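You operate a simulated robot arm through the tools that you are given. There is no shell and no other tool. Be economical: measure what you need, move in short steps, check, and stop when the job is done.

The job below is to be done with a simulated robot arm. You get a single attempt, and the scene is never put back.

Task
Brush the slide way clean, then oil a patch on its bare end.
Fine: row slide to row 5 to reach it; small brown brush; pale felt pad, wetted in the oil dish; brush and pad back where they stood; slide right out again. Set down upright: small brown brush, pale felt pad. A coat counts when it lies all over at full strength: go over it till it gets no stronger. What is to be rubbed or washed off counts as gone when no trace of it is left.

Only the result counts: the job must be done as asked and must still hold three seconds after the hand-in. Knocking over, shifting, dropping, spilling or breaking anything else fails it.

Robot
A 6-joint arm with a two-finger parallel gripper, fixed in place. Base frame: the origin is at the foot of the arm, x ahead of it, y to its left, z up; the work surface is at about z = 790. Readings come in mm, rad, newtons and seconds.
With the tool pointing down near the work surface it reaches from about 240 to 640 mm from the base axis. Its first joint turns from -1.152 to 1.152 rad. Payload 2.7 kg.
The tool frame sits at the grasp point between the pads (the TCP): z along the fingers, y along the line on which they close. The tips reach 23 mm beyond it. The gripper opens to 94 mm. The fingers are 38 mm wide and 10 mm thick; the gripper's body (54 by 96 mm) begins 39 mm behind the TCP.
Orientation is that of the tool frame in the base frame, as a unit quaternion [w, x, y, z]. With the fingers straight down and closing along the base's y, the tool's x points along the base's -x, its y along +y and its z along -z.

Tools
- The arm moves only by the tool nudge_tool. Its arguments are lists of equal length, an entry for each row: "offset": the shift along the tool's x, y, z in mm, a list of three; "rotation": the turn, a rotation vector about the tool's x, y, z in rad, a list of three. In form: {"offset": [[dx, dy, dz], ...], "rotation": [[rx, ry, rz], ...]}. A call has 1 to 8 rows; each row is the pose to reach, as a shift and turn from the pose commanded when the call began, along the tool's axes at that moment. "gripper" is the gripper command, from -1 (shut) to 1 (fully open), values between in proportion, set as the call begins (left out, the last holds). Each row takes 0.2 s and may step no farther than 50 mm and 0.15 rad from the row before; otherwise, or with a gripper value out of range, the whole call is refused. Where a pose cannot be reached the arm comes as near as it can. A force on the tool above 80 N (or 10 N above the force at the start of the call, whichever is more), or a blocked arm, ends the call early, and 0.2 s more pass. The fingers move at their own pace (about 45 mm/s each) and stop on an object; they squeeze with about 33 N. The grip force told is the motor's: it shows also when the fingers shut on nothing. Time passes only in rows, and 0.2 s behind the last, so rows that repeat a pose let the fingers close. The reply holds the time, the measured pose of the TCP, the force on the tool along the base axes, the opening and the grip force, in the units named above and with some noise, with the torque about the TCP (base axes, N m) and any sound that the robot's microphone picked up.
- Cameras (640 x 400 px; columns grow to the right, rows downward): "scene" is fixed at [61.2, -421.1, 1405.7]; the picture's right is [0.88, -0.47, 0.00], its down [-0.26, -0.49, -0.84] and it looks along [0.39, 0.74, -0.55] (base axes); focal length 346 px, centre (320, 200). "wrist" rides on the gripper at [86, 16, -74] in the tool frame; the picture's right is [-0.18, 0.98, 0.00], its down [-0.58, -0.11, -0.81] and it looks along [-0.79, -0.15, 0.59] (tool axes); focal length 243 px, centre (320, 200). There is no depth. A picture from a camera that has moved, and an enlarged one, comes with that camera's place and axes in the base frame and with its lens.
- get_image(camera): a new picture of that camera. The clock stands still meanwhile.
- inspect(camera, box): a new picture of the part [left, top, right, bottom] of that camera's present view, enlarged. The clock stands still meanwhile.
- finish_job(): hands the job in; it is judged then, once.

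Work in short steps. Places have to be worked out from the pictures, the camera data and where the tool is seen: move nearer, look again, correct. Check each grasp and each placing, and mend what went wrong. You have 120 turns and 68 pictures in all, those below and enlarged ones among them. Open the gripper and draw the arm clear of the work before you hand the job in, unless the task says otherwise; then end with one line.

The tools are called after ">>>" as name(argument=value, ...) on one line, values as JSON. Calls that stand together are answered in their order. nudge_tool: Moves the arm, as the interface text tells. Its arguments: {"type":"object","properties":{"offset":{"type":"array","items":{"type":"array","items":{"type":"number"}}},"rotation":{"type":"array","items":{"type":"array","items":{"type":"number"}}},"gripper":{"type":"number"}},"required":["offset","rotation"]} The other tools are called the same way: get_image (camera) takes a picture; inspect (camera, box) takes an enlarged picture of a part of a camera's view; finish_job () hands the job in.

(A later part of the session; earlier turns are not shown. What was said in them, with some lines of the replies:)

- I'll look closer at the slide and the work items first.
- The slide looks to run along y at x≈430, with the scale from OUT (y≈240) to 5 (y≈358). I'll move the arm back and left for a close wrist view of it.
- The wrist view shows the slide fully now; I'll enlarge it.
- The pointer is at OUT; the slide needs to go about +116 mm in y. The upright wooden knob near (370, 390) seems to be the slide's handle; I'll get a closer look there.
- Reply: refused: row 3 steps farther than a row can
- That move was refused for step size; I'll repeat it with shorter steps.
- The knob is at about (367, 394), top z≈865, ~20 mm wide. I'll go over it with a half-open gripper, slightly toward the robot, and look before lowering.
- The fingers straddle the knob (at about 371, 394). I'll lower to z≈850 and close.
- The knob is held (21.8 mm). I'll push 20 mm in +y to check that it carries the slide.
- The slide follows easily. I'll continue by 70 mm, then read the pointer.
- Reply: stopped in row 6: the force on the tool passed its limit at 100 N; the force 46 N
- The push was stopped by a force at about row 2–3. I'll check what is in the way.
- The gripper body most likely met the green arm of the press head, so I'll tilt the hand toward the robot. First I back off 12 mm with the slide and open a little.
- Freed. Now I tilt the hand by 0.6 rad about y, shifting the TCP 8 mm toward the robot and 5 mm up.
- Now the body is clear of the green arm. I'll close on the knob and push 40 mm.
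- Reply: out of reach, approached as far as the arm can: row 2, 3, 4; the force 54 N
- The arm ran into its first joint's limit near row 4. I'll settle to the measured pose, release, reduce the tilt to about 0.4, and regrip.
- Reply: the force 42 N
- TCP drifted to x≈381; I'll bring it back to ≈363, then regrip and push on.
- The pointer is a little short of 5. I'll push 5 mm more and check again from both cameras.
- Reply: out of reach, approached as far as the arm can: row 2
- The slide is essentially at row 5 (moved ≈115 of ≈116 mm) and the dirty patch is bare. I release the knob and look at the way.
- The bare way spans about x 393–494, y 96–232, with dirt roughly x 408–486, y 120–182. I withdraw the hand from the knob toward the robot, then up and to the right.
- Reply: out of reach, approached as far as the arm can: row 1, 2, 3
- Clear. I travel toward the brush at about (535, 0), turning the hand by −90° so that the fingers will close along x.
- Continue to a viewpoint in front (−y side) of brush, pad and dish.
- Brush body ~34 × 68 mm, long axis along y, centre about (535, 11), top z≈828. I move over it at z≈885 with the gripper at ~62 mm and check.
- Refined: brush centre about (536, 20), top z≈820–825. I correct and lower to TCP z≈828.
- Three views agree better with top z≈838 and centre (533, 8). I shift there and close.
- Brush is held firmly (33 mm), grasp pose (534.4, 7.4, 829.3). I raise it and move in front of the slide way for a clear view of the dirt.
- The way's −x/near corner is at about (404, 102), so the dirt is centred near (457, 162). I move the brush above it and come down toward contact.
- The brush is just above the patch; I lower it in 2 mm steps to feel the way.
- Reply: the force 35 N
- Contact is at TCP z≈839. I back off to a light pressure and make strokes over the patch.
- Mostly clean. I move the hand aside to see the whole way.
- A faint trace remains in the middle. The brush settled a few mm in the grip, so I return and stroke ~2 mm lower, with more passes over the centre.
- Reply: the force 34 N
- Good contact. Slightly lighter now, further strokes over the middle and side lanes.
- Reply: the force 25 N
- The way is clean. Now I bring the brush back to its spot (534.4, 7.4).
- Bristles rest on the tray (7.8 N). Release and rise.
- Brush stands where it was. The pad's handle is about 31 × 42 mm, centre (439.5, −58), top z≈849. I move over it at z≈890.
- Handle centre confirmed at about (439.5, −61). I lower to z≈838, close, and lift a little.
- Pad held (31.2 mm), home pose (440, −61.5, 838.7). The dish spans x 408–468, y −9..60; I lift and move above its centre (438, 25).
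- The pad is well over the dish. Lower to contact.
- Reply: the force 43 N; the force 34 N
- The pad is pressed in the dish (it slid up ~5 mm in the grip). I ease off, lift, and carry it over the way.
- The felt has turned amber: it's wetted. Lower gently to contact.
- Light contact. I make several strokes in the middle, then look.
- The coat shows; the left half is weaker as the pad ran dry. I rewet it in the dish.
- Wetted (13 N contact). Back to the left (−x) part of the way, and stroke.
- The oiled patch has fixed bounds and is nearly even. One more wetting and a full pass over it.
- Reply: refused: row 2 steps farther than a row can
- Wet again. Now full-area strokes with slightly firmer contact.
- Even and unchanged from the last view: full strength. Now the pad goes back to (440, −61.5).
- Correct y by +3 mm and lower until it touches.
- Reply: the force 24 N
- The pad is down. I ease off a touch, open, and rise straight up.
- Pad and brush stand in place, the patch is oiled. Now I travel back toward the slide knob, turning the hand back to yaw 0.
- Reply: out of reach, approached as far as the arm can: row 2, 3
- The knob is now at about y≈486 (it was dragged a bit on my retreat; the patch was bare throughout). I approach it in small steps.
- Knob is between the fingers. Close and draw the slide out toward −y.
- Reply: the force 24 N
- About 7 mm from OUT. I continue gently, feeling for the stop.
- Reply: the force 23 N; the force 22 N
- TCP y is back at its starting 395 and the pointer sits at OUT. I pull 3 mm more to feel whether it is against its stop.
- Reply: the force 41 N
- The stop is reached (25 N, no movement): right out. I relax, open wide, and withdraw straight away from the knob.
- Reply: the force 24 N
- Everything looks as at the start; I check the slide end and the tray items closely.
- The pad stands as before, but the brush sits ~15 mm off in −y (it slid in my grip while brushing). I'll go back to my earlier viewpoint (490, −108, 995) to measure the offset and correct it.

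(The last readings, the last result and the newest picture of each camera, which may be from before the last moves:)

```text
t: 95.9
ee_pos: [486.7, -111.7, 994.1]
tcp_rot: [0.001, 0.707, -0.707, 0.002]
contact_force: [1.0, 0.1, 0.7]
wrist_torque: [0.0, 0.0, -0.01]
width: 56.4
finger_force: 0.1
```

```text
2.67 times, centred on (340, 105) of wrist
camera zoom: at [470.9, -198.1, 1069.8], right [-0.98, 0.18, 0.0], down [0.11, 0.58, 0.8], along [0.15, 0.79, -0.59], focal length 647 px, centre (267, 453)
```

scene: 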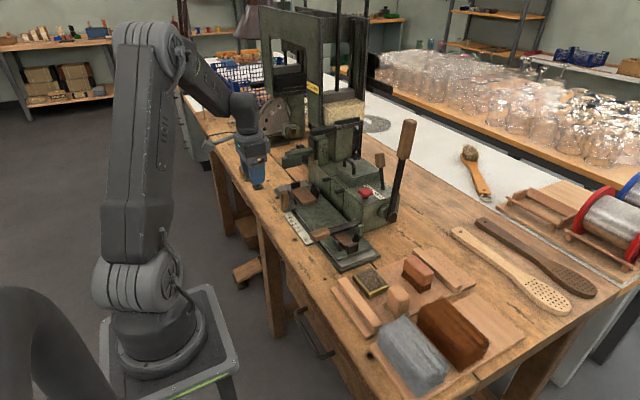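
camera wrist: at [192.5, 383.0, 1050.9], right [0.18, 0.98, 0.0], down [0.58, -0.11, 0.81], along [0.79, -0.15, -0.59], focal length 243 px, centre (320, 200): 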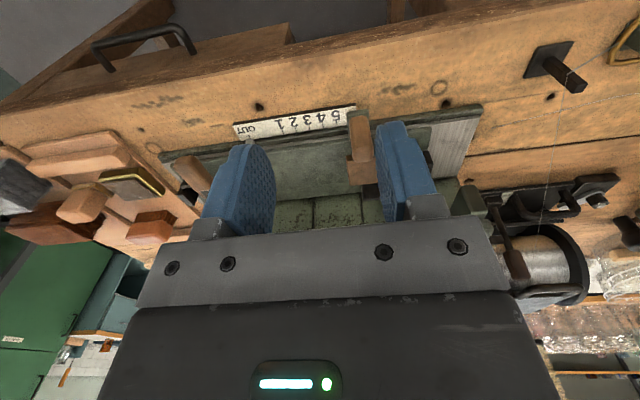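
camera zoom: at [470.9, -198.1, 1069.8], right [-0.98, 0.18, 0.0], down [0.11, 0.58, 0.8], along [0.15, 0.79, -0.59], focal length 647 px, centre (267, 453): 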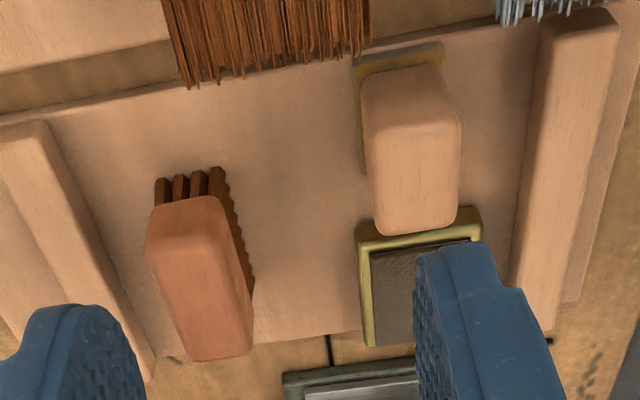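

Measured: the brush centre is now at about (534.5, −7), i.e. ~15 mm short in y, no shift in x. I go over it and lower to grasp.

>>> nudge_tool(offset=[[-26, -12, 28], [-52, -24, 57], [-78, -36, 85], [-104, -48, 113]], rotation=[[0, 0, 0], [0, 0, 0], [0, 0, 0], [0, 0, 0]], gripper=0.32)

>>> get_image(camera="wrist")

```text
t: 96.9
ee_pos: [537.3, -7.3, 881.6]
tcp_rot: [0.001, 0.707, -0.707, 0.001]
contact_force: [-1.0, -0.1, -0.2]
wrist_torque: [-0.01, 0.01, -0.02]
width: 61.8
finger_force: 0.2
```

```text
6 pictures are left
camera wrist: at [520.8, -94.0, 957.0], right [-0.98, 0.18, 0.0], down [0.11, 0.58, 0.8], along [0.15, 0.79, -0.59], focal length 243 px, centre (320, 200)
```

wrist: 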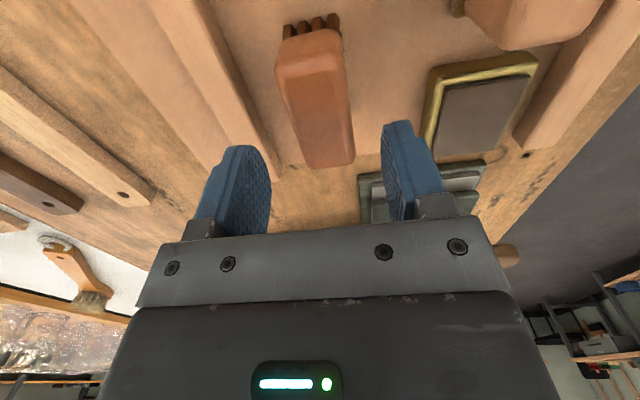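

The view is nearly identical to the first approach, 15.7 mm further +y: so the brush is about 14 mm short in y and ~+2.5 mm in x. I lower and grip.

>>> nudge_tool(offset=[[0, 1, 25], [0, 1, 45], [0, 1, 52]], rotation=[[0, 0, 0], [0, 0, 0], [0, 0, 0]])

>>> nudge_tool(offset=[[0, 0, 0], [0, 0, 0], [0, 0, 0]], rotation=[[0, 0, 0], [0, 0, 0], [0, 0, 0]], gripper=-1)

>>> nudge_tool(offset=[[0, 0, -4], [0, 0, -8], [-7, 1, -8], [-14, 2, -8], [-14, 2, -8]], rotation=[[0, 0, 0], [0, 0, 0], [0, 0, 0], [0, 0, 0], [0, 0, 0]])

```text
t: 97.7
ee_pos: [537.1, -8.2, 830.4]
tcp_rot: [0.0, -0.706, 0.709, -0.002]
contact_force: [0.3, 0.2, 0.1]
wrist_torque: [0.0, 0.02, -0.02]
width: 61.9
finger_force: 0.0
```

```text
t: 98.5
ee_pos: [536.3, -7.5, 830.9]
tcp_rot: [0.0, -0.707, 0.708, -0.003]
contact_force: [-0.3, -0.2, -0.1]
wrist_torque: [0.02, 0.03, -0.02]
width: 33.4
finger_force: 33.2
```

```text
t: 99.7
ee_pos: [534.8, 7.1, 838.4]
tcp_rot: [0.001, 0.708, -0.706, 0.001]
contact_force: [-0.5, -0.1, -1.5]
wrist_torque: [0.02, 0.01, -0.02]
width: 33.5
finger_force: 33.0
```

Now over its old spot; I compare with the original scene view before lowering fully.

>>> nudge_tool(offset=[[0, 0, 4], [0, 0, 7]], rotation=[[0, 0, 0], [0, 0, 0]])

>>> nudge_tool(offset=[[0, 0, 0.8], [0, 0, 1.5]], rotation=[[0, 0, 0], [0, 0, 0]])

```text
t: 100.3
ee_pos: [534.8, 6.9, 831.6]
tcp_rot: [0.0, -0.707, 0.707, -0.002]
contact_force: [-0.4, 0.4, -0.2]
wrist_torque: [-0.02, -0.02, -0.02]
width: 33.3
finger_force: 33.0
```

```text
t: 100.9
ee_pos: [534.6, 6.3, 829.5]
tcp_rot: [0.001, -0.706, 0.708, -0.002]
contact_force: [-2.3, 0.1, 5.9]
wrist_torque: [0.02, 0.17, -0.01]
width: 33.4
finger_force: 33.0
```

Contact at 6 N. Release, rise and draw clear.

>>> nudge_tool(offset=[[0, 0, 0], [0, 0, 0], [0, 0, 0]], rotation=[[0, 0, 0], [0, 0, 0], [0, 0, 0]], gripper=0.32)

>>> nudge_tool(offset=[[0, 0, -30], [0, 0, -75], [0, 20, -120], [-20, 50, -155], [-50, 80, -180], [-90, 100, -190]], rotation=[[0, 0, 0], [0, 0, 0], [0, 0, 0], [0, 0, 0], [0, 0, 0], [0, 0, 0]])

>>> inspect(camera="scene", box=[320, 240, 540, 400])

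```text
t: 101.7
ee_pos: [535.8, 7.7, 829.2]
tcp_rot: [0.0, -0.706, 0.708, -0.002]
contact_force: [0.7, -0.5, -0.2]
wrist_torque: [-0.04, 0.03, -0.01]
width: 62.2
finger_force: 0.1
```

```text
refused: row 4 steps farther than a row can; nothing moved
```

```text
2.50 times, centred on (430, 320) of scene
camera zoom: at [61.2, -421.1, 1405.7], right [0.88, -0.47, 0.0], down [-0.26, -0.49, -0.84], along [0.39, 0.74, -0.55], focal length 865 px, centre (45, -100)
```

zoom: 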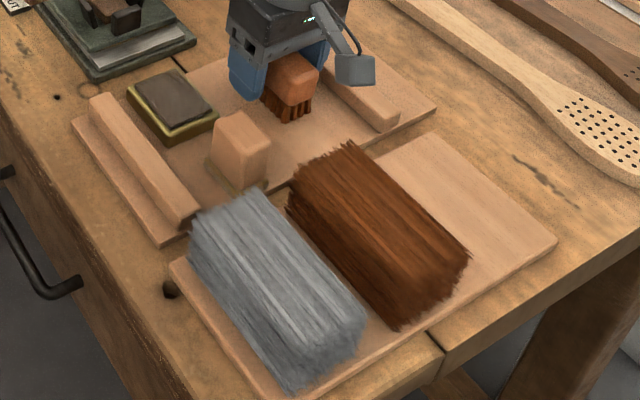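

>>> nudge_tool(offset=[[0, 0, -30], [0, 0, -75], [0, 15, -115], [-15, 40, -145], [-40, 70, -165], [-75, 95, -175]], rotation=[[0, 0, 0], [0, 0, 0], [0, 0, 0], [0, 0, 0], [0, 0, 0], [0, 0, 0]])

>>> inspect(camera="scene", box=[320, 240, 540, 400])

```text
t: 103.1
ee_pos: [439.3, 84.1, 1005.7]
tcp_rot: [-0.002, -0.706, 0.708, -0.001]
contact_force: [0.0, -0.3, -0.1]
wrist_torque: [0.01, -0.01, 0.01]
width: 62.0
finger_force: 0.1
```

```text
2.50 times, centred on (430, 320) of scene
camera zoom: at [61.1, -421.1, 1405.7], right [0.88, -0.47, 0.0], down [-0.26, -0.48, -0.84], along [0.39, 0.74, -0.55], focal length 865 px, centre (45, -100)
```

zoom: 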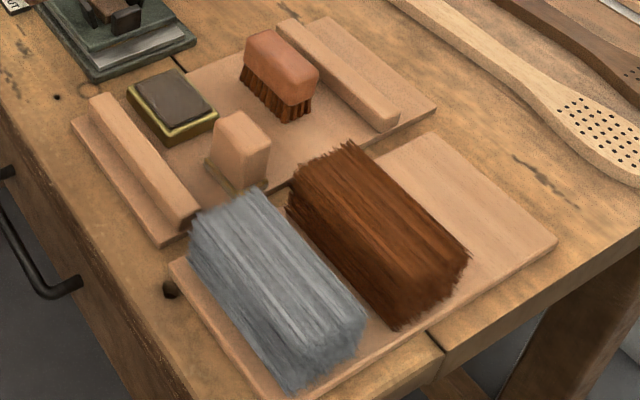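

Brush and pad now match the first picture to within about 2 mm. The slide is out against its stop, the way is oiled, and the arm is clear and open, so I hand in.

>>> finish_job()

```text
The job is handed in.
```

I handed the job in with the slide way brushed clean, the oil patch even and at full strength, brush and pad back upright, and the slide out against its stop. While I brushed and oiled, the slide had slipped back about 22 mm from row 5, to roughly row 4; the whole patch stayed clear of it. The brush and pad stand within about 2 mm of where they were at the start.
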